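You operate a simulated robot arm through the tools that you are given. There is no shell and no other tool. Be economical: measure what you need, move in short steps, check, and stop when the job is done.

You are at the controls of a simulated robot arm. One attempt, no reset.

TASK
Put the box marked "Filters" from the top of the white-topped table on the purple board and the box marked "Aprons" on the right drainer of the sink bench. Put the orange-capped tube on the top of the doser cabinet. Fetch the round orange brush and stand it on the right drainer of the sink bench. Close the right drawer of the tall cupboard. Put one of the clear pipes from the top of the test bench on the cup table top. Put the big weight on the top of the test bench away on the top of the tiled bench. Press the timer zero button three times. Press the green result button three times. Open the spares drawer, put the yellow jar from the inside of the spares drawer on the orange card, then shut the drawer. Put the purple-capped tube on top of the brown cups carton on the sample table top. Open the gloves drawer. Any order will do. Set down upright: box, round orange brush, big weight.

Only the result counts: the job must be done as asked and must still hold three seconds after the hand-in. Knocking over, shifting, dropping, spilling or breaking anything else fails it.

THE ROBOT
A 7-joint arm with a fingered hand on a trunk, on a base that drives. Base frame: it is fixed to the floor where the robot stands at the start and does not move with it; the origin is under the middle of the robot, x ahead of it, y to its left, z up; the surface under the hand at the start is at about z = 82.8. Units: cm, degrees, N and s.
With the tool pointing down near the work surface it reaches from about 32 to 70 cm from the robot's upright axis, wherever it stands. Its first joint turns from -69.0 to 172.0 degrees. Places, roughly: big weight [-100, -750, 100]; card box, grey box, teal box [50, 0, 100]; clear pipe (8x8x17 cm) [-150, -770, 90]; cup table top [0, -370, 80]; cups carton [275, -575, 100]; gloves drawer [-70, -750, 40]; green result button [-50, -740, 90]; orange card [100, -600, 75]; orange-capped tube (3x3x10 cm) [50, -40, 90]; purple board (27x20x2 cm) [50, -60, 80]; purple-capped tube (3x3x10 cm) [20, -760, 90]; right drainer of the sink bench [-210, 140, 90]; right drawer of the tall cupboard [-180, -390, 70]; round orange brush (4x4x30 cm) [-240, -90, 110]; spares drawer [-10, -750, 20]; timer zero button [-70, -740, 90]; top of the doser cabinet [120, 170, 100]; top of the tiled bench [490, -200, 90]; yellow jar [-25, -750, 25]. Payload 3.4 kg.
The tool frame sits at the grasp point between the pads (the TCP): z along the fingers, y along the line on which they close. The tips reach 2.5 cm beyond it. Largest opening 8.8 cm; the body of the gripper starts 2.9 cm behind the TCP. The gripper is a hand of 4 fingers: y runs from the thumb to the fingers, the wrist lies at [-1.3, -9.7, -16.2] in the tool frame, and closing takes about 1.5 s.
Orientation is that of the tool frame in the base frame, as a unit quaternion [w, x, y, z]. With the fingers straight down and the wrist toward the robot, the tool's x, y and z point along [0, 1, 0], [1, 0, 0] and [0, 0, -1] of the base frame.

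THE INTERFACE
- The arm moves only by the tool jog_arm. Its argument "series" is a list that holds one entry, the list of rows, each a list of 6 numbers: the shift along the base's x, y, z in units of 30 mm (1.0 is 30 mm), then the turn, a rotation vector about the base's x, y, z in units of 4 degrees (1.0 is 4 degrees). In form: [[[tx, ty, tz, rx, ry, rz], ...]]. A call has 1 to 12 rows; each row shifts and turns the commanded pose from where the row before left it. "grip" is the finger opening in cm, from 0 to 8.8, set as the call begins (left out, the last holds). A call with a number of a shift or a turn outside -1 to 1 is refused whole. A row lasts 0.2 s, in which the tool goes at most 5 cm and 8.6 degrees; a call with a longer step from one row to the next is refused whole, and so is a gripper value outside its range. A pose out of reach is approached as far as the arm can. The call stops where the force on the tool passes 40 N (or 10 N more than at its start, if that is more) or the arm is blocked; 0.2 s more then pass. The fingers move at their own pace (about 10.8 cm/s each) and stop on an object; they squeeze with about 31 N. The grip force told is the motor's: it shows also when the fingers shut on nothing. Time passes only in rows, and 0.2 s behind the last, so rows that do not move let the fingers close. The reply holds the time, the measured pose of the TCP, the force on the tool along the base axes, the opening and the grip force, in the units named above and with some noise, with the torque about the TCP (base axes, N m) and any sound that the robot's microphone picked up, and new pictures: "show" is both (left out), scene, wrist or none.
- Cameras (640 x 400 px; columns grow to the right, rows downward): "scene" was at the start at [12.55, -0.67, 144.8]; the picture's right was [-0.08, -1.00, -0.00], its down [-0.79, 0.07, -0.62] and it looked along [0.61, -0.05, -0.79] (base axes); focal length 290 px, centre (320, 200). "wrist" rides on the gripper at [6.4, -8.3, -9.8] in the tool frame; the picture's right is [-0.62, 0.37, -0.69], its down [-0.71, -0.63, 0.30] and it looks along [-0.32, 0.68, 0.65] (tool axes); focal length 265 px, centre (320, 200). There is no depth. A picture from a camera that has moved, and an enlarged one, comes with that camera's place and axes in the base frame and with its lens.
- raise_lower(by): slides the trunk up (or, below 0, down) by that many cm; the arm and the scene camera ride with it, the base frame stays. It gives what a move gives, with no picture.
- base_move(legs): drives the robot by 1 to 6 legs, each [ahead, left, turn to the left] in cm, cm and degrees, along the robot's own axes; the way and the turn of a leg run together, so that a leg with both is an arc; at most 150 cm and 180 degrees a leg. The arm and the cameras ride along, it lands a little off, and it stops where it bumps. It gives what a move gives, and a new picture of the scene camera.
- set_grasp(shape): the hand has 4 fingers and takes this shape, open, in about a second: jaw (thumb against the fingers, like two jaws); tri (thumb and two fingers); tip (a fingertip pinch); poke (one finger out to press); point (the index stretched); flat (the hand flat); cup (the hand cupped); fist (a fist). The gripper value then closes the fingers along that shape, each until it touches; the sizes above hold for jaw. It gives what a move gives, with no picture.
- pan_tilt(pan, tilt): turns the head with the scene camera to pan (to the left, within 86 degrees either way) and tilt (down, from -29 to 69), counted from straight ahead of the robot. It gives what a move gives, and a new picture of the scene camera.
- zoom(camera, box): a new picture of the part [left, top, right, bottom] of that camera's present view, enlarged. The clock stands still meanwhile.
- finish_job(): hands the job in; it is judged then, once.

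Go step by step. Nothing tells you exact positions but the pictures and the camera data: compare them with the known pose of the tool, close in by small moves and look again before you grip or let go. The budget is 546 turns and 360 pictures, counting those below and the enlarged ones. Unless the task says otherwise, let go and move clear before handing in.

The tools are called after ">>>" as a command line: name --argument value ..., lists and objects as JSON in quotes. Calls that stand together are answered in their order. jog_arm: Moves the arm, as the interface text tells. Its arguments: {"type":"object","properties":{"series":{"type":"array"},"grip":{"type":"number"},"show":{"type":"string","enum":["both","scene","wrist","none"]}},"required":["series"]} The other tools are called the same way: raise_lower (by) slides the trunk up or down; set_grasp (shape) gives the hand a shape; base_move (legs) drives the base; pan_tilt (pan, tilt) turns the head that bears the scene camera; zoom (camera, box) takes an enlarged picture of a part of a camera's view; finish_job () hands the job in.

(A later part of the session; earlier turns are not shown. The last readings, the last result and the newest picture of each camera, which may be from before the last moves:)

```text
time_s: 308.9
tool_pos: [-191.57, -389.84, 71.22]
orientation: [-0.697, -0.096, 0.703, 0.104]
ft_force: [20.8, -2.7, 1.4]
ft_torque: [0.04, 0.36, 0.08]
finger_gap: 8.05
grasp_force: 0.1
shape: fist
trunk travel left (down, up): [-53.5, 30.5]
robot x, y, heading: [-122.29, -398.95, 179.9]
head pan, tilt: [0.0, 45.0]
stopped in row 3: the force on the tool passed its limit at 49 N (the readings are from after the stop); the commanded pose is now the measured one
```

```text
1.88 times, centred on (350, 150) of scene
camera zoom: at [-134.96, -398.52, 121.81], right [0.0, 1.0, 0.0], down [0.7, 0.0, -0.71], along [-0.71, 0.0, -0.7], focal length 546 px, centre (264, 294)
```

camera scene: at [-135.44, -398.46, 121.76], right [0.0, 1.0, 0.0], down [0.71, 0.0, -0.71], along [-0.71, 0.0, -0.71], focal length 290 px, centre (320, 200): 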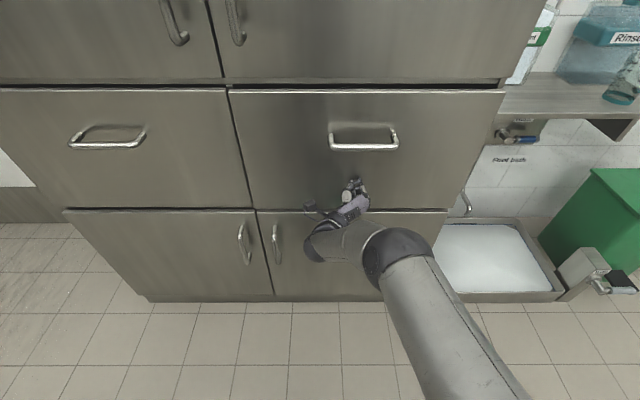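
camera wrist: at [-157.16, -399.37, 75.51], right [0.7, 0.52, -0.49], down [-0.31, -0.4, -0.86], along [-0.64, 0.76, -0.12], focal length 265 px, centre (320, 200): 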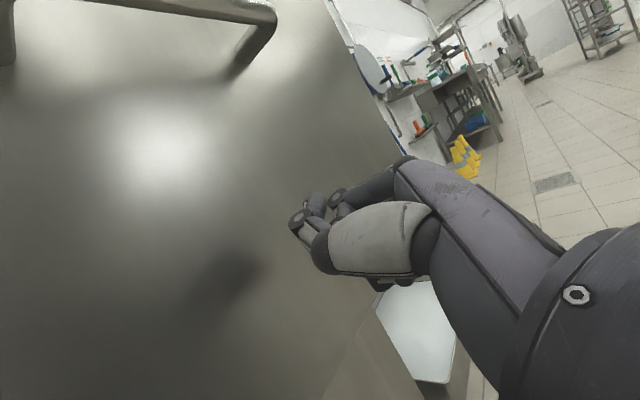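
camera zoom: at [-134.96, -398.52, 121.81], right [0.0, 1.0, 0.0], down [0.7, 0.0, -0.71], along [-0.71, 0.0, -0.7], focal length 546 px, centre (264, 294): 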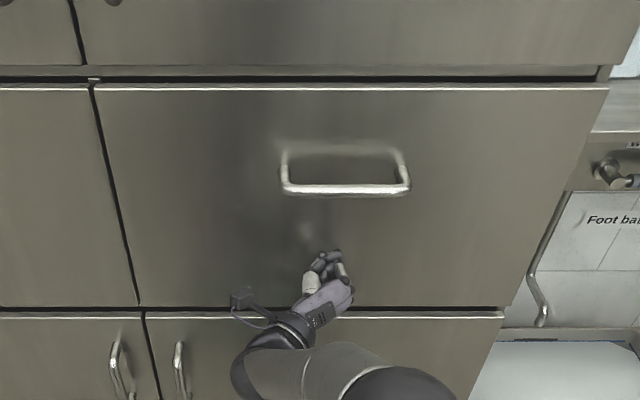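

Drawer is shut. Retract, raise the trunk, and head to the test bench.

>>> jog_arm --series '[[[0.5, 0, 0, 0, 0, 0], [0.8, 0, 0, 0, 0, 0], [0.8, 0, 0, 0, 0, 0], [0.8, 0, 0, 0, 0, 0], [0.8, 0, 0, 0, 0, 0], [0.8, 0, 0, 0, 0, 0], [0.8, 0, 0, 0, 0, 0], [0.8, 0, 0, 0, 0, 0]]]' --show "none"

>>> raise_lower --by 30

>>> base_move --legs '[[0, 0, 90], [130, 0, 0], [60, 0, 0]]'

>>> pan_tilt --pan 0 --tilt 20

```text
time_s: 310.7
tool_pos: [-173.58, -389.86, 71.14]
orientation: [-0.696, -0.097, 0.704, 0.104]
ft_force: [-0.5, -0.5, -0.2]
ft_torque: [0.0, -0.03, 0.01]
finger_gap: 0.0
grasp_force: 0.2
shape: fist
trunk travel left (down, up): [-53.5, 30.5]
robot x, y, heading: [-122.13, -398.42, 179.8]
head pan, tilt: [0.0, 45.0]
```

```text
time_s: 313.7
tool_pos: [-173.57, -389.94, 101.12]
orientation: [-0.696, -0.097, 0.704, 0.104]
ft_force: [-0.1, -0.4, 0.9]
ft_torque: [-0.01, -0.02, 0.0]
finger_gap: 0.01
grasp_force: 0.1
shape: fist
trunk travel left (down, up): [-83.5, 0.5]
robot x, y, heading: [-122.52, -398.42, 179.8]
head pan, tilt: [0.0, 45.0]
```

```text
time_s: 327.0
tool_pos: [-135.73, -639.51, 101.11]
orientation: [0.569, 0.562, -0.433, 0.415]
ft_force: [-0.9, 0.2, -0.2]
ft_torque: [0.02, -0.02, -0.01]
finger_gap: 0.01
grasp_force: 0.0
shape: fist
trunk travel left (down, up): [-83.5, 0.5]
robot x, y, heading: [-126.21, -588.3, -90.9]
head pan, tilt: [0.0, 45.0]
camera scene: at [-126.48, -601.49, 151.76], right [-1.0, 0.02, 0.0], down [0.01, 0.71, -0.71], along [-0.01, -0.71, -0.71], focal length 290 px, centre (320, 200)
```

scene: 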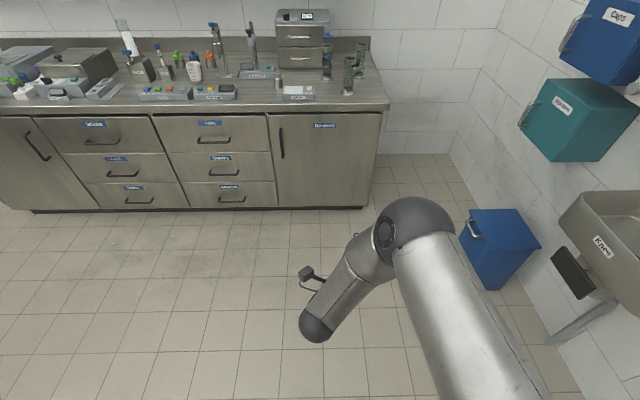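

```text
time_s: 327.9
tool_pos: [-135.86, -639.53, 101.14]
orientation: [0.569, 0.563, -0.434, 0.415]
ft_force: [-0.3, 0.1, -0.1]
ft_torque: [0.03, 0.01, -0.01]
finger_gap: 0.0
grasp_force: 0.1
shape: fist
trunk travel left (down, up): [-83.5, 0.5]
robot x, y, heading: [-125.97, -588.34, -91.4]
head pan, tilt: [0.0, 20.0]
camera scene: at [-126.5, -602.64, 155.62], right [-1.0, 0.02, 0.0], down [0.01, 0.34, -0.94], along [-0.02, -0.94, -0.34], focal length 290 px, centre (320, 200)
```

scene: 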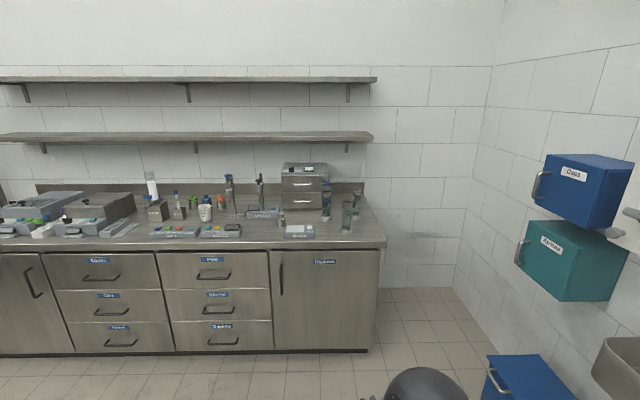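

>>> zoom --camera "scene" --box '[140, 150, 400, 250]'

>>> zoom --camera "scene" --box '[0, 150, 240, 250]'

>>> zoom --camera "scene" --box '[20, 240, 300, 370]'

```text
2.46 times, centred on (270, 200) of scene
camera zoom: at [-126.5, -602.64, 155.62], right [-1.0, 0.02, 0.0], down [0.01, 0.34, -0.94], along [-0.02, -0.94, -0.34], focal length 714 px, centre (443, 200)
```

zoom: 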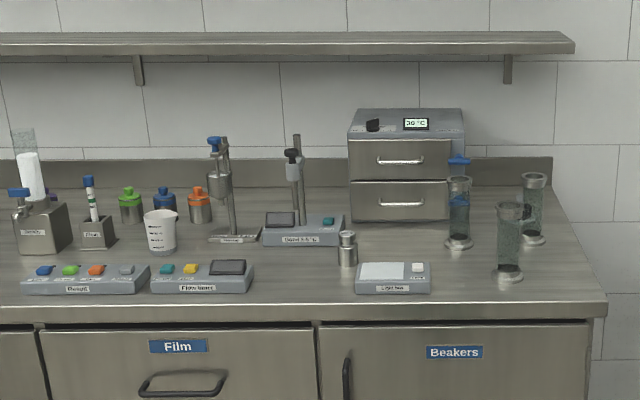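

```text
2.67 times, centred on (120, 200) of scene
camera zoom: at [-126.5, -602.64, 155.62], right [-1.0, 0.02, 0.0], down [0.01, 0.34, -0.94], along [-0.02, -0.94, -0.34], focal length 774 px, centre (853, 200)
```

zoom: 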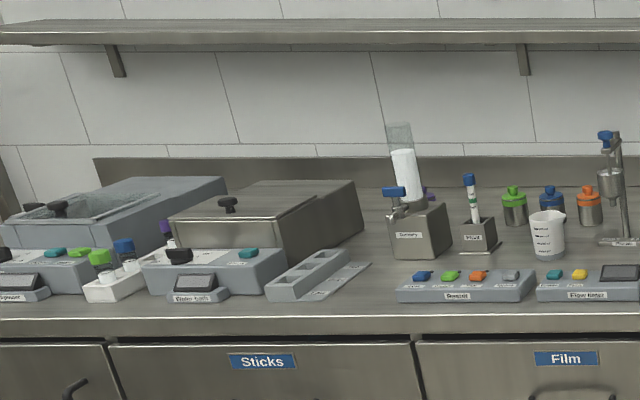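

```text
2.29 times, centred on (160, 305) of scene
camera zoom: at [-126.5, -602.64, 155.62], right [-1.0, 0.02, 0.0], down [0.01, 0.34, -0.94], along [-0.02, -0.94, -0.34], focal length 663 px, centre (686, -40)
```

zoom: 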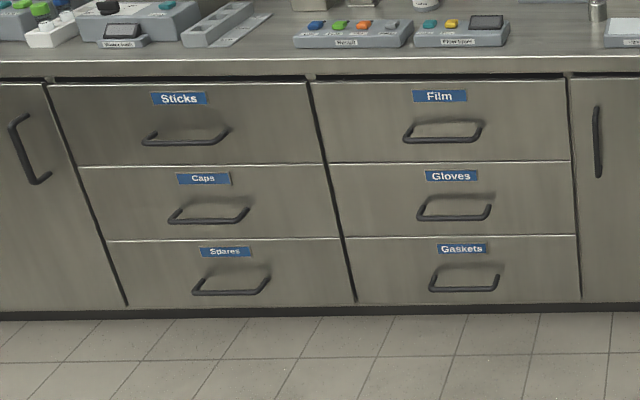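

Panels, weight, pipes and drawers visible. I undo the hand's roll, and move closer to the right part of the bench.

>>> set_grasp --shape "jaw"

>>> jog_arm --series '[[[0, 0, 0.8, 0, -1, 0], [0, 0, 0.8, 0, -1, 0], [0, 0, 0.8, 0, -1, 0], [0, 0, 0.8, 0, -1, 0], [0, 0, 0.8, 0, -0.1, 0], [0, 0, 0, 0, 0, 0]]]' --show "none"

>>> base_move --legs '[[66, -10, 0]]'

>>> pan_tilt --pan 0 --tilt 45

```text
time_s: 328.8
tool_pos: [-135.87, -639.43, 101.17]
orientation: [0.569, 0.563, -0.434, 0.414]
ft_force: [-1.0, 0.1, 0.2]
ft_torque: [0.04, -0.01, 0.0]
finger_gap: 8.75
grasp_force: 0.0
shape: jaw
trunk travel left (down, up): [-83.5, 0.5]
robot x, y, heading: [-126.46, -588.46, -91.4]
head pan, tilt: [0.0, 20.0]
```

```text
time_s: 330.2
tool_pos: [-135.68, -639.58, 113.15]
orientation: [-0.501, -0.498, 0.51, -0.491]
ft_force: [0.3, 0.3, -0.1]
ft_torque: [-0.03, -0.02, 0.01]
finger_gap: 8.74
grasp_force: 0.1
shape: jaw
trunk travel left (down, up): [-83.5, 0.5]
robot x, y, heading: [-126.46, -588.45, -91.3]
head pan, tilt: [0.0, 20.0]
```

```text
time_s: 333.9
tool_pos: [-147.18, -704.87, 113.0]
orientation: [-0.501, -0.498, 0.51, -0.491]
ft_force: [0.0, 0.1, 0.0]
ft_torque: [0.0, -0.03, 0.0]
finger_gap: 8.75
grasp_force: 0.0
shape: jaw
trunk travel left (down, up): [-83.5, 0.5]
robot x, y, heading: [-137.72, -653.69, -91.0]
head pan, tilt: [0.0, 20.0]
camera scene: at [-137.77, -667.99, 155.63], right [-1.0, 0.02, 0.0], down [0.01, 0.34, -0.94], along [-0.02, -0.94, -0.34], focal length 290 px, centre (320, 200)
```

scene: 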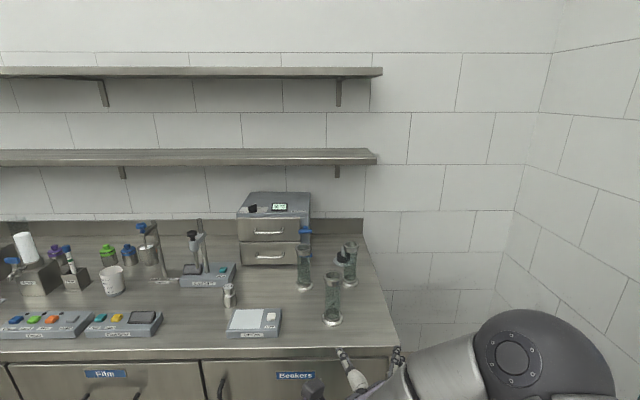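

```text
time_s: 334.8
tool_pos: [-147.07, -704.8, 113.16]
orientation: [-0.502, -0.497, 0.51, -0.491]
ft_force: [0.3, 0.1, -0.4]
ft_torque: [0.0, -0.02, -0.03]
finger_gap: 8.78
grasp_force: 0.0
shape: jaw
trunk travel left (down, up): [-83.5, 0.5]
robot x, y, heading: [-137.24, -653.21, -91.1]
head pan, tilt: [0.0, 45.0]
camera scene: at [-137.74, -666.79, 151.77], right [-1.0, 0.02, 0.0], down [0.01, 0.71, -0.71], along [-0.01, -0.71, -0.71], focal length 290 px, centre (320, 200)
```

scene: 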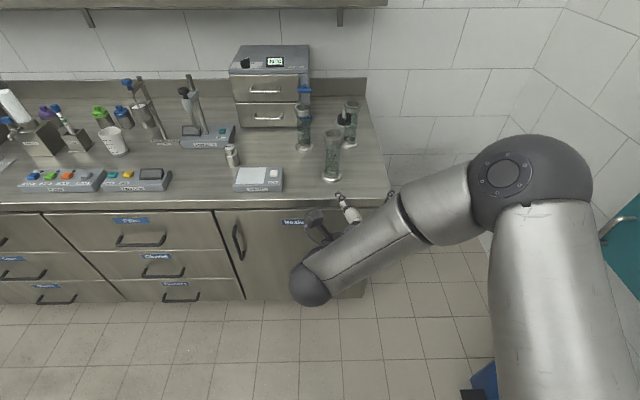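

>>> zoom --camera "scene" --box '[170, 60, 390, 200]'

>>> zoom --camera "scene" --box '[0, 70, 200, 200]'

```text
2.86 times, centred on (280, 130) of scene
camera zoom: at [-137.74, -666.79, 151.77], right [-1.0, 0.02, 0.0], down [0.01, 0.71, -0.71], along [-0.01, -0.71, -0.71], focal length 829 px, centre (434, 400)
```

zoom: 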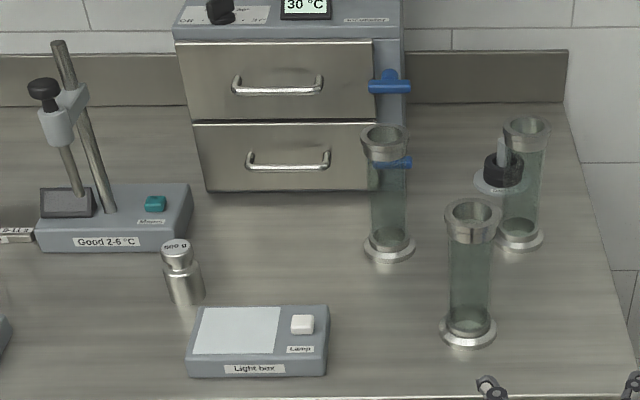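

```text
3.08 times, centred on (100, 135) of scene
camera zoom: at [-137.74, -666.79, 151.77], right [-1.0, 0.02, 0.0], down [0.01, 0.71, -0.71], along [-0.01, -0.71, -0.71], focal length 893 px, centre (997, 400)
```

zoom: 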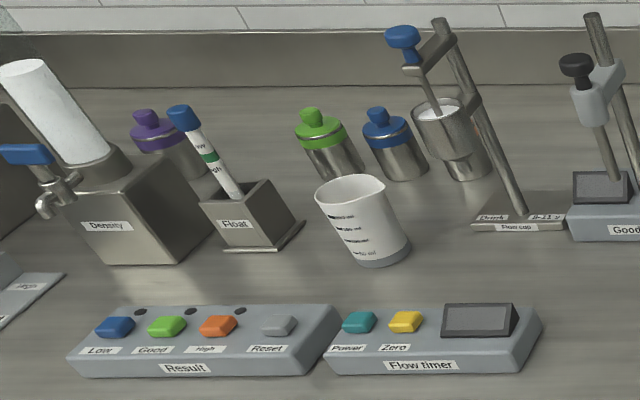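

Zero is the yellow button on "Flow timer", green is "Good" on "Result", the big weight is the 500 g cylinder. First the front-right clear pipe at about (-142.6, -739): lower the hand to mid-height and approach.

>>> jog_arm --series '[[[0.5, 0, -0.8, 0, 0, 0], [0.5, 0, -0.8, 0, 0, 0], [0.5, 0, -0.8, 0, 0, 0], [0, 0, -0.8, 0, 0, 0], [0, 0, -0.8, 0, 0, 0], [0, 0, 0, 0, 0, 0]]]' --grip 8.8 --show "none"

>>> base_move --legs '[[18, 0, 1]]'

>>> jog_arm --series '[[[0, 0, 0, 0, 0, 0]]]' --show "wrist"

```text
time_s: 336.1
tool_pos: [-142.58, -704.83, 101.15]
orientation: [-0.501, -0.498, 0.511, -0.491]
ft_force: [0.2, -0.1, 0.1]
ft_torque: [-0.01, -0.04, 0.04]
finger_gap: 8.77
grasp_force: 0.1
shape: jaw
trunk travel left (down, up): [-83.5, 0.5]
robot x, y, heading: [-137.65, -653.86, -91.1]
head pan, tilt: [0.0, 45.0]
```

```text
time_s: 337.7
tool_pos: [-141.72, -723.11, 101.27]
orientation: [-0.497, -0.502, 0.506, -0.495]
ft_force: [0.0, 0.1, 0.0]
ft_torque: [-0.02, 0.02, 0.0]
finger_gap: 8.78
grasp_force: 0.0
shape: jaw
trunk travel left (down, up): [-83.5, 0.5]
robot x, y, heading: [-138.04, -671.54, -89.8]
head pan, tilt: [0.0, 45.0]
camera scene: at [-137.67, -684.93, 151.75], right [-1.0, 0.0, 0.0], down [0.0, 0.71, -0.71], along [0.0, -0.71, -0.71], focal length 290 px, centre (320, 200)
```

scene: 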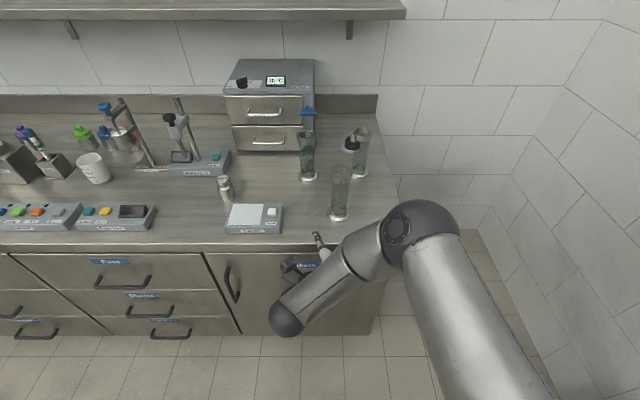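

```text
time_s: 338.1
tool_pos: [-141.82, -722.86, 101.25]
orientation: [-0.497, -0.503, 0.505, -0.495]
ft_force: [-0.2, 0.0, 0.0]
ft_torque: [0.01, 0.05, -0.01]
finger_gap: 8.77
grasp_force: 0.0
shape: jaw
trunk travel left (down, up): [-83.5, 0.5]
robot x, y, heading: [-137.48, -671.82, -89.7]
head pan, tilt: [0.0, 45.0]
camera wrist: at [-133.31, -713.18, 107.9], right [-0.36, 0.7, -0.61], down [0.63, -0.3, -0.72], along [-0.69, -0.65, -0.34], focal length 265 px, centre (320, 200)
```

wrist: 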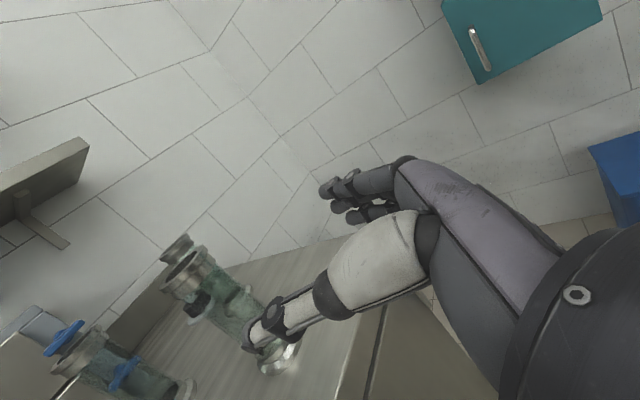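

>>> jog_arm --series '[[[-0.2, -0.6, 0, 0, 0, 0], [-0.2, -0.6, 0, 0, 0, 0], [0, -0.6, 0, 0, 0, 0], [0, -0.6, 0, 0, 0, 0], [0, -0.6, 0, 0, 0, 0], [0, -0.5, 0, 0, 0, 0], [0, 0, 0, 0, 0, 0]]]'

```text
time_s: 339.7
tool_pos: [-142.98, -733.58, 101.28]
orientation: [-0.497, -0.502, 0.505, -0.495]
ft_force: [0.0, 0.0, -0.2]
ft_torque: [0.03, 0.0, -0.02]
finger_gap: 8.76
grasp_force: 0.2
shape: jaw
trunk travel left (down, up): [-83.5, 0.5]
robot x, y, heading: [-137.65, -671.84, -90.1]
head pan, tilt: [0.0, 45.0]
camera scene: at [-137.68, -684.87, 151.76], right [-1.0, 0.0, 0.0], down [0.0, 0.71, -0.71], along [0.0, -0.71, -0.71], focal length 290 px, centre (320, 200)
camera wrist: at [-134.45, -723.71, 107.9], right [-0.36, 0.7, -0.61], down [0.63, -0.3, -0.72], along [-0.69, -0.65, -0.34], focal length 265 px, centre (320, 200)
```

scene: 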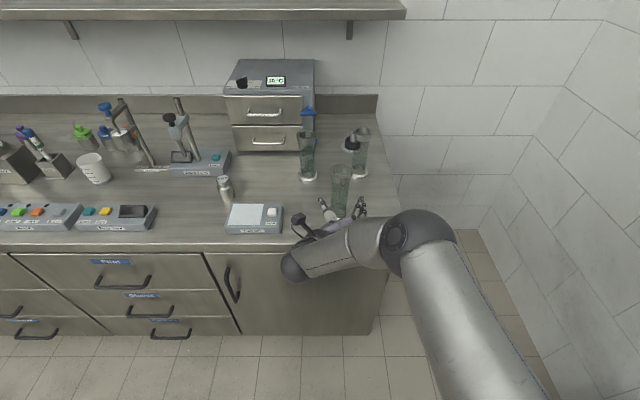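
wrist: 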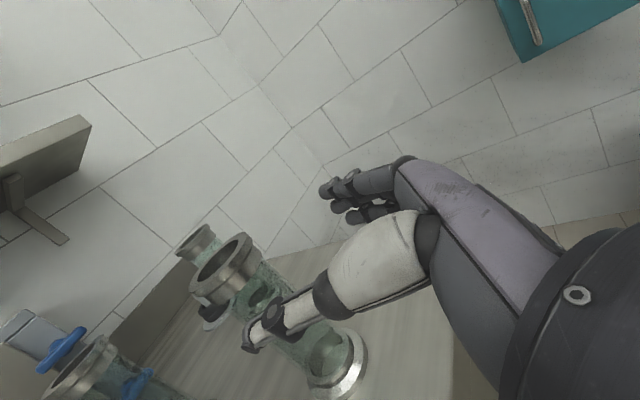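

Stereo check shows bench top z≈83 and the pipe at about (-144, -747). I lower to z≈94, then move forward around it.

>>> jog_arm --series '[[[-0.2, 0, -0.7, 0, 0, 0], [-0.2, 0, -0.7, 0, 0, 0], [0, 0, -0.7, 0, 0, 0], [0, 0, -0.3, 0, 0, 0], [0, 0, 0, 0, 0, 0]]]'

```text
time_s: 340.9
tool_pos: [-144.13, -733.53, 93.89]
orientation: [-0.497, -0.502, 0.505, -0.496]
ft_force: [0.1, 0.2, 0.2]
ft_torque: [-0.01, 0.0, 0.01]
finger_gap: 8.74
grasp_force: 0.1
shape: jaw
trunk travel left (down, up): [-83.5, 0.5]
robot x, y, heading: [-137.46, -671.86, -90.1]
head pan, tilt: [0.0, 45.0]
camera scene: at [-137.67, -684.88, 151.76], right [-1.0, 0.0, 0.0], down [0.0, 0.71, -0.71], along [0.0, -0.71, -0.71], focal length 290 px, centre (320, 200)
camera wrist: at [-135.69, -723.75, 100.64], right [-0.36, 0.7, -0.61], down [0.63, -0.3, -0.72], along [-0.69, -0.65, -0.34], focal length 265 px, centre (320, 200)
```

scene: 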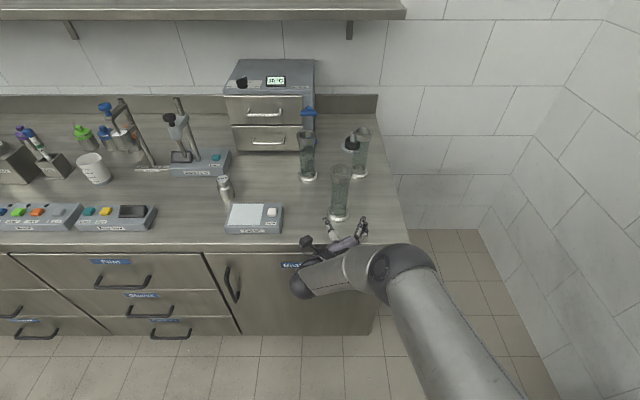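
wrist: 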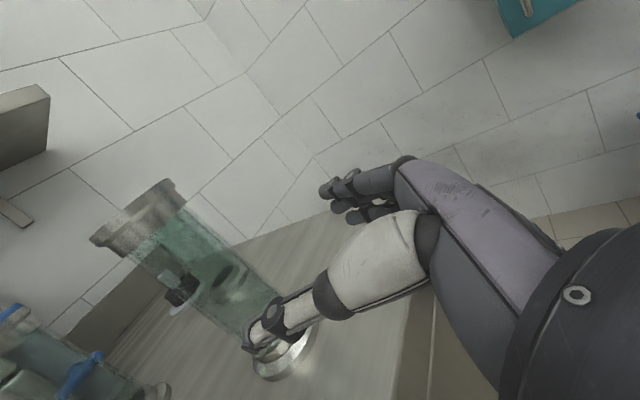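

>>> jog_arm --series '[[[0.2, -0.6, 0, 0, 0, 0], [0, -0.6, 0, 0, 0, 0], [0, -0.6, 0, 0, 0, 0], [0, -0.6, 0, 0, 0, 0], [0, -0.6, 0, 0, 0, 0], [0, -0.6, 0, 0, 0, 0], [0, -0.6, 0, 0, 0, 0], [0, -0.2, 0, 0, 0, 0], [0, 0, 0, 0, 0, 0]]]'

```text
time_s: 342.9
tool_pos: [-145.16, -742.33, 95.7]
orientation: [-0.496, -0.502, 0.507, -0.495]
ft_force: [-0.6, -0.7, -0.8]
ft_torque: [-0.02, -0.02, -0.04]
finger_gap: 8.77
grasp_force: 0.0
shape: jaw
out of reach, approached as far as the arm can: row 5, 6, 7, 8
trunk travel left (down, up): [-83.5, 0.5]
robot x, y, heading: [-137.62, -671.04, -89.9]
head pan, tilt: [0.0, 45.0]
camera scene: at [-137.67, -684.89, 151.76], right [-1.0, 0.0, 0.0], down [0.0, 0.71, -0.71], along [0.0, -0.71, -0.71], focal length 290 px, centre (320, 200)
camera wrist: at [-136.64, -732.57, 102.43], right [-0.36, 0.7, -0.61], down [0.63, -0.3, -0.72], along [-0.69, -0.65, -0.34], focal length 265 px, centre (320, 200)
```

scene: 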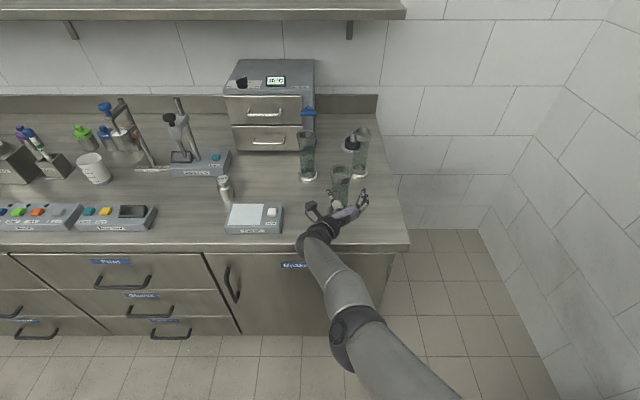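
wrist: 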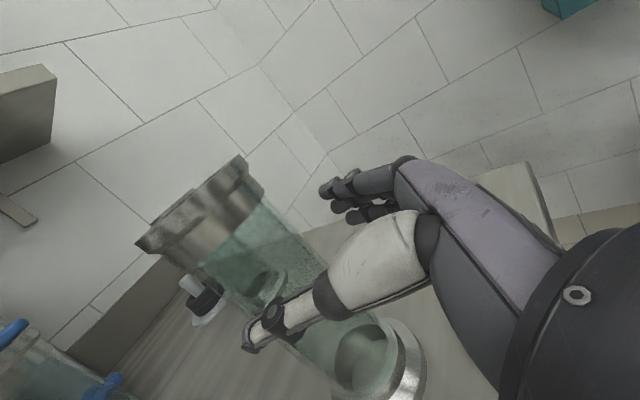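

Reach limit again; I retract a bit, bring the base 14 cm closer, then re-approach.

>>> jog_arm --series '[[[0, 0.8, 0, 0, 0, 0], [0, 0.8, 0, 0, 0, 0], [0, 0.8, 0, 0, 0, 0], [0, 0.8, 0, 0, 0, 0], [0, 0.8, 0, 0, 0, 0], [0, 0, 0, 0, 0, 0]]]' --show "none"

>>> base_move --legs '[[8, 0, 0]]'

>>> jog_arm --series '[[[0, 0, 0, 0, 0, 0]]]' --show "wrist"

```text
time_s: 344.3
tool_pos: [-141.95, -737.75, 90.94]
orientation: [-0.499, -0.501, 0.505, -0.494]
ft_force: [0.1, -0.2, -0.1]
ft_torque: [-0.03, -0.04, 0.0]
finger_gap: 8.76
grasp_force: 0.1
shape: jaw
out of reach, approached as far as the arm can: row 1, 2, 3, 4, 5
trunk travel left (down, up): [-83.5, 0.5]
robot x, y, heading: [-137.85, -671.83, -90.0]
head pan, tilt: [0.0, 45.0]
```

```text
time_s: 345.3
tool_pos: [-141.94, -745.63, 90.75]
orientation: [-0.498, -0.503, 0.505, -0.494]
ft_force: [-0.7, -0.8, 0.1]
ft_torque: [0.01, -0.02, -0.01]
finger_gap: 8.78
grasp_force: 0.1
shape: jaw
trunk travel left (down, up): [-83.5, 0.5]
robot x, y, heading: [-137.84, -679.74, -90.1]
head pan, tilt: [0.0, 45.0]
camera scene: at [-137.67, -692.95, 151.75], right [-1.0, 0.0, 0.0], down [0.0, 0.71, -0.71], along [0.0, -0.71, -0.71], focal length 290 px, centre (320, 200)
```

scene: 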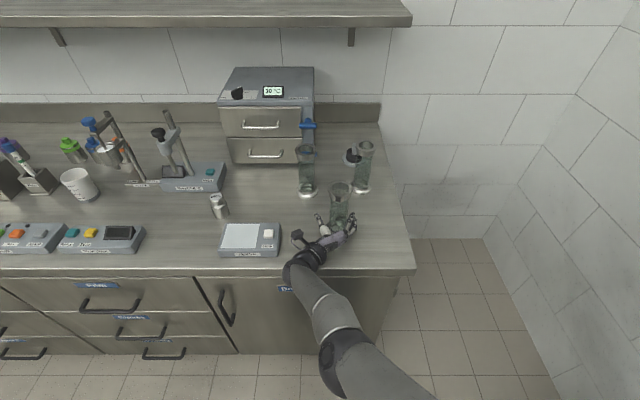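

```text
time_s: 345.7
tool_pos: [-141.93, -745.63, 90.83]
orientation: [-0.499, -0.502, 0.505, -0.493]
ft_force: [0.6, -0.1, -0.4]
ft_torque: [0.0, -0.03, 0.0]
finger_gap: 8.79
grasp_force: 0.0
shape: jaw
trunk travel left (down, up): [-83.5, 0.5]
robot x, y, heading: [-137.41, -679.31, -90.0]
head pan, tilt: [0.0, 45.0]
camera wrist: at [-133.48, -735.96, 97.61], right [-0.36, 0.7, -0.61], down [0.63, -0.3, -0.72], along [-0.69, -0.64, -0.33], focal length 265 px, centre (320, 200)
```

wrist: 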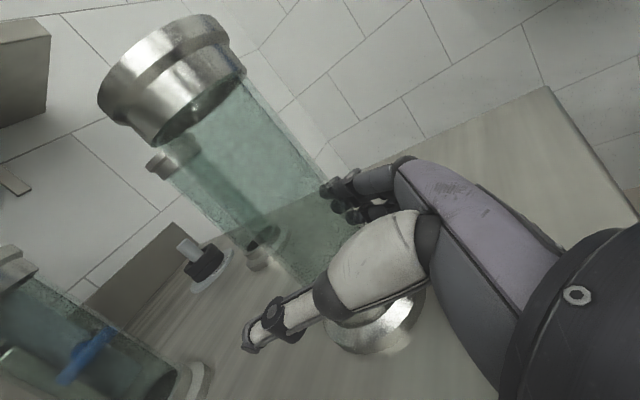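

The hand now straddles the pipe. Small adjustment: up 2 cm and 1.3 cm toward -x.

>>> jog_arm --series '[[[-0.2, 0, 0.35, 0, 0, 0], [-0.2, 0, 0.35, 0, 0, 0], [0, 0, 0, 0, 0, 0]]]'

```text
time_s: 346.5
tool_pos: [-142.39, -746.9, 92.08]
orientation: [-0.498, -0.502, 0.506, -0.495]
ft_force: [-0.6, -1.1, -0.1]
ft_torque: [0.01, 0.03, -0.03]
finger_gap: 8.78
grasp_force: 0.0
shape: jaw
out of reach, approached as far as the arm can: row 1, 2
trunk travel left (down, up): [-83.5, 0.5]
robot x, y, heading: [-137.9, -680.04, -90.1]
head pan, tilt: [0.0, 45.0]
camera scene: at [-137.66, -692.85, 151.76], right [-1.0, 0.0, 0.0], down [0.0, 0.71, -0.71], along [0.0, -0.71, -0.71], focal length 290 px, centre (320, 200)
camera wrist: at [-133.96, -737.13, 98.84], right [-0.36, 0.7, -0.61], down [0.63, -0.3, -0.72], along [-0.69, -0.64, -0.33], focal length 265 px, centre (320, 200)
```

scene: 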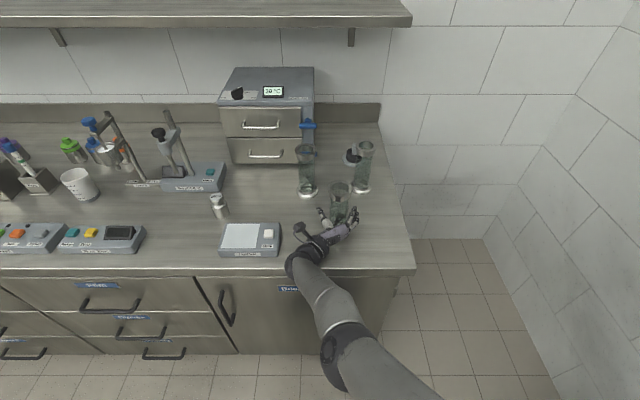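
wrist: 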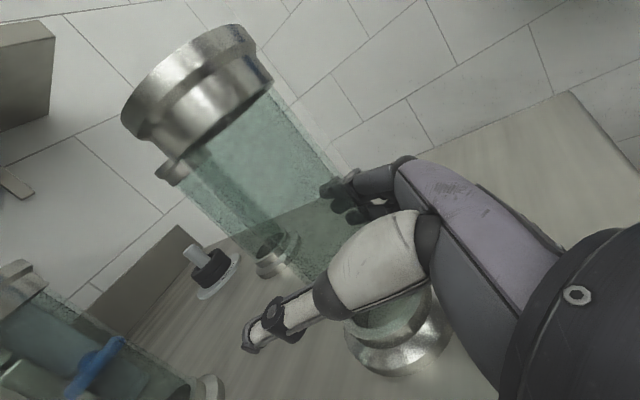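

The pipe is centred on the grasp point. Close.

>>> jog_arm --series '[[[0, 0, 0, 0, 0, 0], [0, 0, 0, 0, 0, 0], [0, 0, 0, 0, 0, 0], [0, 0, 0, 0, 0, 0], [0, 0, 0, 0, 0, 0], [0, 0, 0, 0, 0, 0], [0, 0, 0, 0, 0, 0]]]' --grip 0

```text
time_s: 348.1
tool_pos: [-142.42, -746.9, 92.19]
orientation: [-0.498, -0.502, 0.505, -0.494]
ft_force: [-0.4, -1.4, 0.5]
ft_torque: [0.02, 0.1, 0.06]
finger_gap: 3.75
grasp_force: 30.6
shape: jaw
trunk travel left (down, up): [-83.5, 0.5]
robot x, y, heading: [-137.95, -679.72, -89.9]
head pan, tilt: [0.0, 45.0]
camera scene: at [-137.68, -692.89, 151.76], right [-1.0, 0.0, 0.0], down [0.0, 0.71, -0.71], along [0.0, -0.71, -0.71], focal length 290 px, centre (320, 200)
camera wrist: at [-134.0, -737.16, 98.83], right [-0.36, 0.7, -0.61], down [0.63, -0.3, -0.72], along [-0.69, -0.64, -0.33], focal length 265 px, centre (320, 200)
```

scene: 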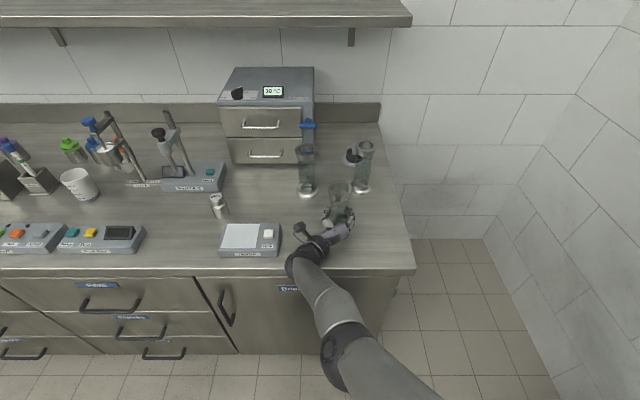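
wrist: 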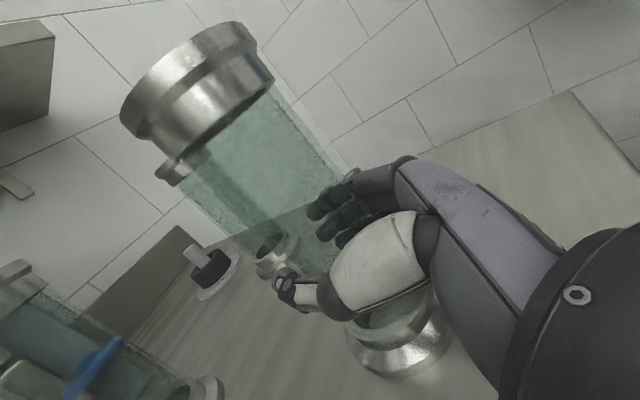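

Gripped. Lift carefully (arm is near its limit).

>>> jog_arm --series '[[[0, 0, 0.4, 0, 0, 0], [0, 0.2, 0.4, 0, 0, 0], [0, 0.2, 0.4, 0, 0, 0], [0, 0, 0, 0, 0, 0]]]'

```text
time_s: 349.1
tool_pos: [-141.47, -747.9, 94.33]
orientation: [-0.498, -0.502, 0.506, -0.493]
ft_force: [-0.3, -0.5, -3.4]
ft_torque: [0.01, -0.01, -0.02]
finger_gap: 3.72
grasp_force: 31.3
shape: jaw
out of reach, approached as far as the arm can: row 1, 2, 3
trunk travel left (down, up): [-83.5, 0.5]
robot x, y, heading: [-137.91, -680.02, -90.2]
head pan, tilt: [0.0, 45.0]
camera scene: at [-137.69, -692.94, 151.75], right [-1.0, 0.0, 0.0], down [0.0, 0.71, -0.71], along [0.0, -0.71, -0.71], focal length 290 px, centre (320, 200)
camera wrist: at [-132.94, -738.15, 101.06], right [-0.36, 0.71, -0.61], down [0.63, -0.3, -0.72], along [-0.69, -0.64, -0.33], focal length 265 px, centre (320, 200)
```

scene: 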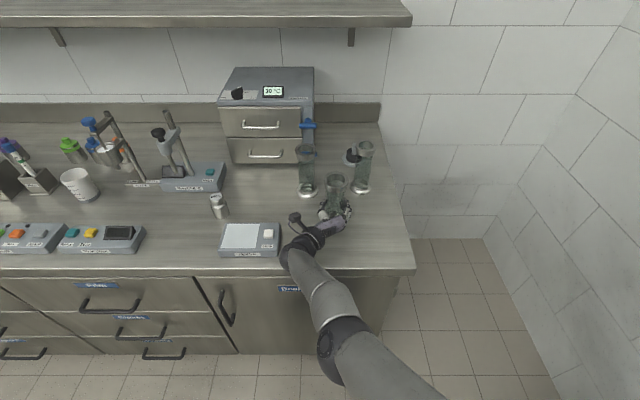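
wrist: 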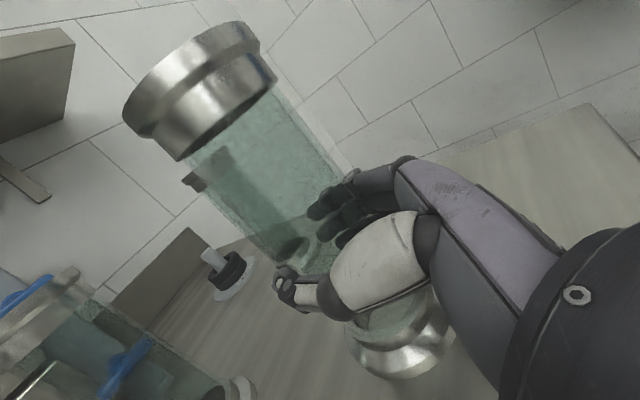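

Lifted by 2 cm. Back the base straight out.

>>> base_move --legs '[[-50, 0, 0]]'

>>> jog_arm --series '[[[0, 0.5, 0.5, 0, 0, 0], [0, 0.5, 0.5, 0, 0, 0], [0, 0.5, 0.5, 0, 0, 0], [0, 0.5, 0.5, 0, 0, 0], [0, 0.5, 0.5, 0, 0, 0], [0, 0.5, 0.5, 0, 0, 0], [0, 0, 0, 0, 0, 0]]]'

```text
time_s: 352.1
tool_pos: [-141.69, -697.85, 94.42]
orientation: [-0.5, -0.501, 0.507, -0.492]
ft_force: [0.3, 0.4, -2.9]
ft_torque: [-0.02, -0.02, 0.03]
finger_gap: 3.74
grasp_force: 30.7
shape: jaw
trunk travel left (down, up): [-83.5, 0.5]
robot x, y, heading: [-137.81, -629.54, -90.2]
head pan, tilt: [0.0, 45.0]
camera scene: at [-137.62, -642.87, 151.75], right [-1.0, 0.0, 0.0], down [0.0, 0.71, -0.71], along [0.0, -0.71, -0.71], focal length 290 px, centre (320, 200)
```

scene: 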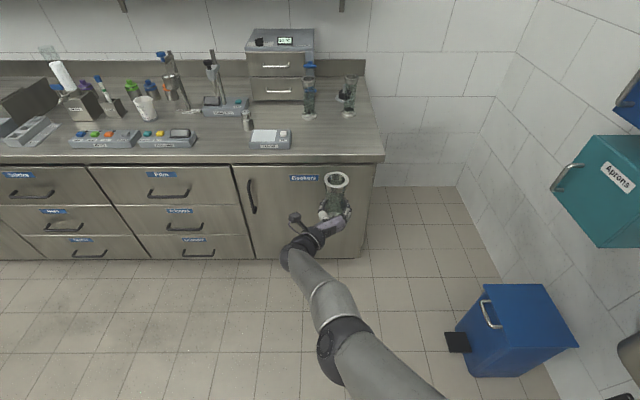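

```text
time_s: 353.7
tool_pos: [-140.45, -698.23, 96.31]
orientation: [-0.504, -0.499, 0.508, -0.489]
ft_force: [-0.1, 0.2, -2.9]
ft_torque: [0.01, 0.01, -0.02]
finger_gap: 3.74
grasp_force: 30.8
shape: jaw
out of reach, approached as far as the arm can: row 1, 2, 3, 4, 5, 6
trunk travel left (down, up): [-83.5, 0.5]
robot x, y, heading: [-137.54, -629.53, -90.4]
head pan, tilt: [0.0, 45.0]
camera scene: at [-137.62, -642.9, 151.75], right [-1.0, 0.0, 0.0], down [0.0, 0.71, -0.71], along [0.0, -0.71, -0.71], focal length 290 px, centre (320, 200)
camera wrist: at [-131.78, -688.58, 102.99], right [-0.36, 0.71, -0.61], down [0.62, -0.31, -0.72], along [-0.7, -0.63, -0.33], focal length 265 px, centre (320, 200)
```

scene: 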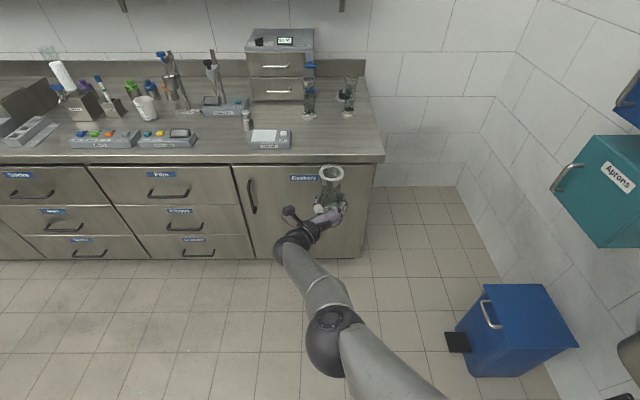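
wrist: 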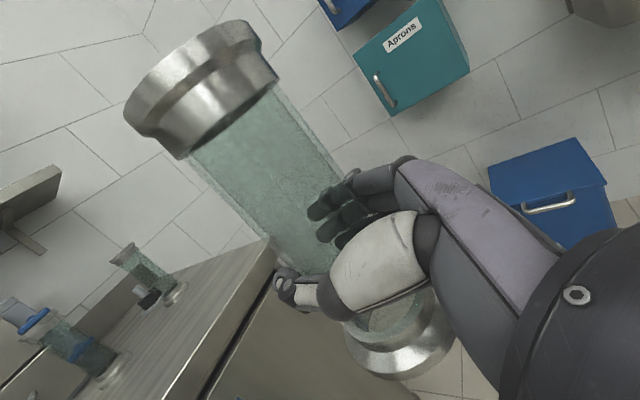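

The arm seems stuck at a limit in this branch. Try moving sideways right to free it.

>>> jog_arm --series '[[[-0.5, 0, 0, 0, 0, 0], [-0.5, 0, 0, 0, 0, 0], [-0.5, 0, 0, 0, 0, 0], [-0.5, 0, 0, 0, 0, 0], [0, 0, 0, 0, 0, 0]]]' --show "none"

>>> jog_arm --series '[[[0, 0.5, 0, 0, 0, 0], [0, 0.5, 0, 0, 0, 0], [0, 0.5, 0, 0, 0, 0], [0, 0.5, 0, 0, 0, 0], [0, 0, 0, 0, 0, 0]]]' --show "none"

```text
time_s: 354.9
tool_pos: [-143.72, -699.36, 95.32]
orientation: [-0.5, -0.501, 0.507, -0.492]
ft_force: [0.1, 0.0, -2.2]
ft_torque: [-0.01, -0.02, 0.0]
finger_gap: 3.73
grasp_force: 31.7
shape: jaw
out of reach, approached as far as the arm can: row 1, 2, 3, 4
trunk travel left (down, up): [-83.5, 0.5]
robot x, y, heading: [-137.56, -629.57, -90.5]
head pan, tilt: [0.0, 45.0]
```

```text
time_s: 356.1
tool_pos: [-142.16, -697.17, 92.96]
orientation: [-0.5, -0.501, 0.507, -0.492]
ft_force: [0.0, -0.1, -2.8]
ft_torque: [-0.05, -0.01, 0.03]
finger_gap: 3.74
grasp_force: 31.0
shape: jaw
out of reach, approached as far as the arm can: row 1, 2, 3, 4
trunk travel left (down, up): [-83.5, 0.5]
robot x, y, heading: [-137.43, -629.89, -90.1]
head pan, tilt: [0.0, 45.0]
```

>>> jog_arm --series '[[[0, 0, 0.8, 0, 0, 0], [0, 0, 0.8, 0, 0, 0], [0, 0, 0.8, 0, 0, 0], [0, 0, 0.8, 0, 0, 0], [0, 0, 0, 0, 0, 0]]]'

```text
time_s: 357.3
tool_pos: [-140.61, -699.65, 98.63]
orientation: [-0.499, -0.501, 0.508, -0.492]
ft_force: [-0.3, 0.4, -3.5]
ft_torque: [0.0, -0.02, -0.02]
finger_gap: 3.7
grasp_force: 31.3
shape: jaw
out of reach, approached as far as the arm can: row 1, 2, 3, 4
trunk travel left (down, up): [-83.5, 0.5]
robot x, y, heading: [-137.61, -629.93, -90.5]
head pan, tilt: [0.0, 45.0]
camera scene: at [-137.62, -642.91, 151.75], right [-1.0, 0.0, 0.0], down [0.0, 0.71, -0.71], along [0.0, -0.71, -0.71], focal length 290 px, centre (320, 200)
camera wrist: at [-132.17, -690.11, 105.34], right [-0.36, 0.71, -0.61], down [0.63, -0.3, -0.72], along [-0.69, -0.64, -0.34], focal length 265 px, centre (320, 200)
```

scene: 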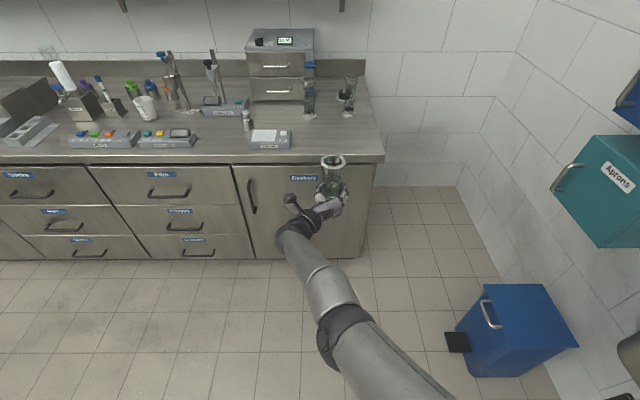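
wrist: 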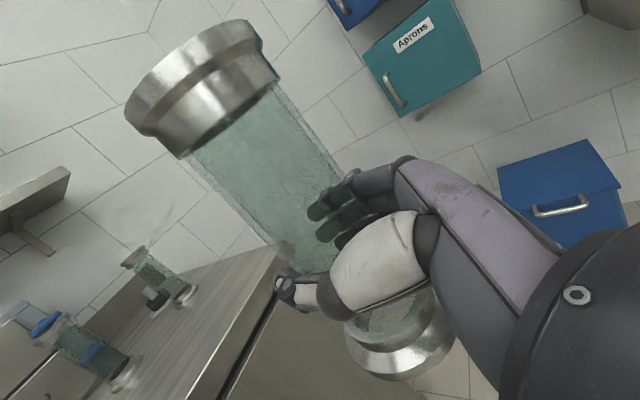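

The arm is stuck stretched straight (singular). I perturb the orientation (yaw) to let the elbow bend.

>>> jog_arm --series '[[[0, 0, 0, 0, 0, 1], [0, 0, 0, 0, 0, 1], [0, 0, 0, 0, 0, 1], [0, 0, 0, 0, 0, 1], [0, 0, 0, 0, 0, 1], [0, 0, 0, 0, 0, 1], [0, 0, 0, 0, 0, 0]]]' --show "scene"

```text
time_s: 358.9
tool_pos: [-139.05, -703.72, 96.64]
orientation: [0.387, 0.596, -0.391, 0.585]
ft_force: [0.3, 0.6, -2.9]
ft_torque: [0.02, 0.01, 0.0]
finger_gap: 3.69
grasp_force: 31.2
shape: jaw
out of reach, approached as far as the arm can: row 1, 2, 3, 4, 5, 6
trunk travel left (down, up): [-83.5, 0.5]
robot x, y, heading: [-137.34, -629.66, -90.2]
head pan, tilt: [0.0, 45.0]
camera scene: at [-137.59, -642.9, 151.75], right [-1.0, 0.0, 0.0], down [0.0, 0.71, -0.71], along [0.0, -0.71, -0.71], focal length 290 px, centre (320, 200)
```

scene: 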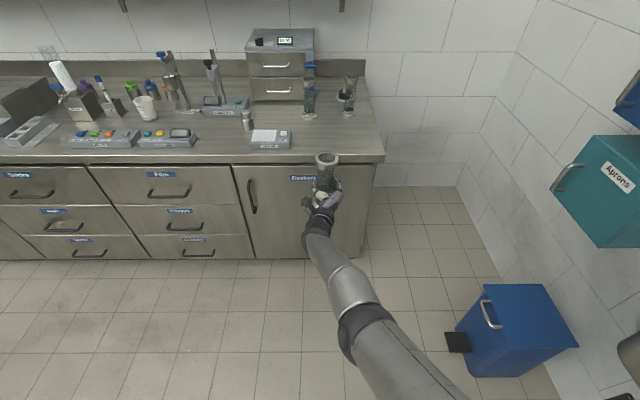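

>>> jog_arm --series '[[[0, 0.9, 0, 0, 0, 0], [0, 0.9, 0, 0, 0, 0], [0, 0.9, 0, 0, 0, 0], [0, 0.9, 0, 0, 0, 0], [0, 0.9, 0, 0, 0, 0], [0, 0, 0, 0, 0, 0]]]' --show "none"

```text
time_s: 360.3
tool_pos: [-135.53, -698.81, 91.1]
orientation: [0.386, 0.595, -0.392, 0.586]
ft_force: [0.1, -0.5, -2.4]
ft_torque: [-0.04, -0.01, -0.03]
finger_gap: 3.7
grasp_force: 30.6
shape: jaw
out of reach, approached as far as the arm can: row 1, 2, 3, 4, 5
trunk travel left (down, up): [-83.5, 0.5]
robot x, y, heading: [-137.82, -629.72, -90.4]
head pan, tilt: [0.0, 45.0]
```

>>> jog_arm --series '[[[0, -0.9, 0, 0, 0, 0], [0, -0.9, 0, 0, 0, 0], [0, -0.9, 0, 0, 0, 0], [0, -0.9, 0, 0, 0, 0], [0, -0.9, 0, 0, 0, 0], [0, 0, 0, 0, 0, 1], [0, 0, 0, 0, 0, 1], [0, 0, 0, 0, 0, 1], [0, 0, 0, 0, 0, 1], [0, 0, 0, 0, 0, 1], [0, 0, 0, 0, 0, 1], [0, 0, 0, 0, 0, 0]]]' --show "scene"

```text
time_s: 362.9
tool_pos: [-139.29, -704.45, 94.78]
orientation: [0.255, 0.664, -0.259, 0.654]
ft_force: [-0.5, 0.0, -2.8]
ft_torque: [0.01, -0.03, 0.0]
finger_gap: 3.7
grasp_force: 30.8
shape: jaw
out of reach, approached as far as the arm can: row 1, 2, 3, 4, 5, 6, 7, 9
trunk travel left (down, up): [-83.5, 0.5]
robot x, y, heading: [-137.5, -629.33, -90.2]
head pan, tilt: [0.0, 45.0]
camera scene: at [-137.6, -642.91, 151.75], right [-1.0, 0.0, 0.0], down [0.0, 0.71, -0.71], along [0.0, -0.71, -0.71], focal length 290 px, centre (320, 200)
```

scene: 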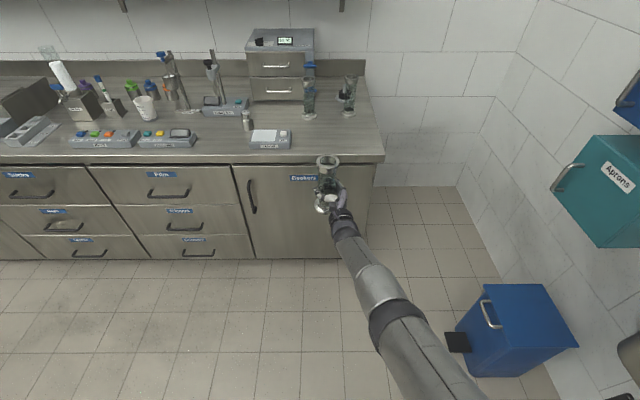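

Now it's tracking again. Pull back slowly with a bit more yaw.

>>> jog_arm --series '[[[0, 0.3, 0.1, 0, 0, 0.5], [0, 0.3, 0.1, 0, 0, 0.5], [0, 0.3, 0.1, 0, 0, 0.5], [0, 0.3, 0.1, 0, 0, 0.5], [0, 0, 0, 0, 0, 0]]]' --show "scene"

```text
time_s: 364.1
tool_pos: [-138.83, -703.49, 94.4]
orientation: [0.21, 0.68, -0.212, 0.67]
ft_force: [-0.6, -0.3, -3.5]
ft_torque: [0.0, -0.03, 0.02]
finger_gap: 3.69
grasp_force: 30.9
shape: jaw
out of reach, approached as far as the arm can: row 1, 2, 3, 4
trunk travel left (down, up): [-83.5, 0.5]
robot x, y, heading: [-137.71, -629.79, -90.4]
head pan, tilt: [0.0, 45.0]
camera scene: at [-137.61, -642.91, 151.75], right [-1.0, 0.0, 0.0], down [0.0, 0.71, -0.71], along [0.0, -0.71, -0.71], focal length 290 px, centre (320, 200)
```

scene: 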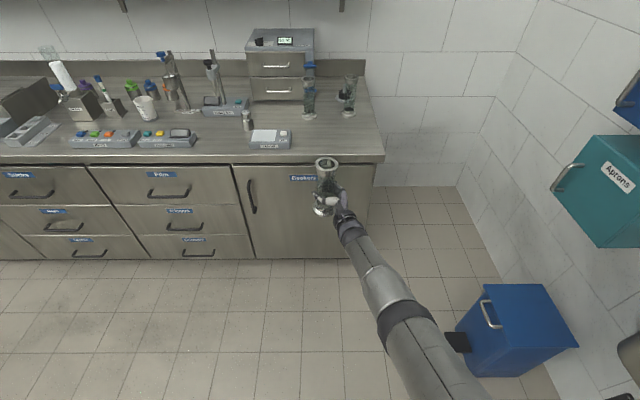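

>>> jog_arm --series '[[[0, 0.2, 0, 0, 0, -1], [0, 0.2, 0, 0, 0, -1], [0, 0.2, 0, 0, 0, -1], [0, 0.2, 0, 0, 0, -1], [0, 0.2, 0, 0, 0, -1], [0, 0.2, 0, 0, 0, -1], [0, 0, 0, 0, 0, 0]]]' --show "none"

>>> jog_arm --series '[[[0, 0.5, 0, 0, 0, 0], [0, 0.5, 0, 0, 0, 0], [0, 0, 0, 0, 0, 0]]]' --show "none"

```text
time_s: 365.7
tool_pos: [-138.44, -702.51, 92.96]
orientation: [0.345, 0.621, -0.35, 0.611]
ft_force: [-1.0, -0.1, -4.1]
ft_torque: [0.01, -0.04, 0.02]
finger_gap: 3.71
grasp_force: 31.6
shape: jaw
out of reach, approached as far as the arm can: row 1, 2, 3, 4, 5
trunk travel left (down, up): [-83.5, 0.5]
robot x, y, heading: [-137.5, -629.54, -90.4]
head pan, tilt: [0.0, 45.0]
```

```text
time_s: 366.5
tool_pos: [-137.76, -701.3, 91.57]
orientation: [0.345, 0.621, -0.349, 0.611]
ft_force: [0.3, -0.5, -3.4]
ft_torque: [0.01, -0.04, 0.0]
finger_gap: 3.68
grasp_force: 30.6
shape: jaw
out of reach, approached as far as the arm can: row 1, 2
trunk travel left (down, up): [-83.5, 0.5]
robot x, y, heading: [-137.86, -629.59, -90.4]
head pan, tilt: [0.0, 45.0]
```

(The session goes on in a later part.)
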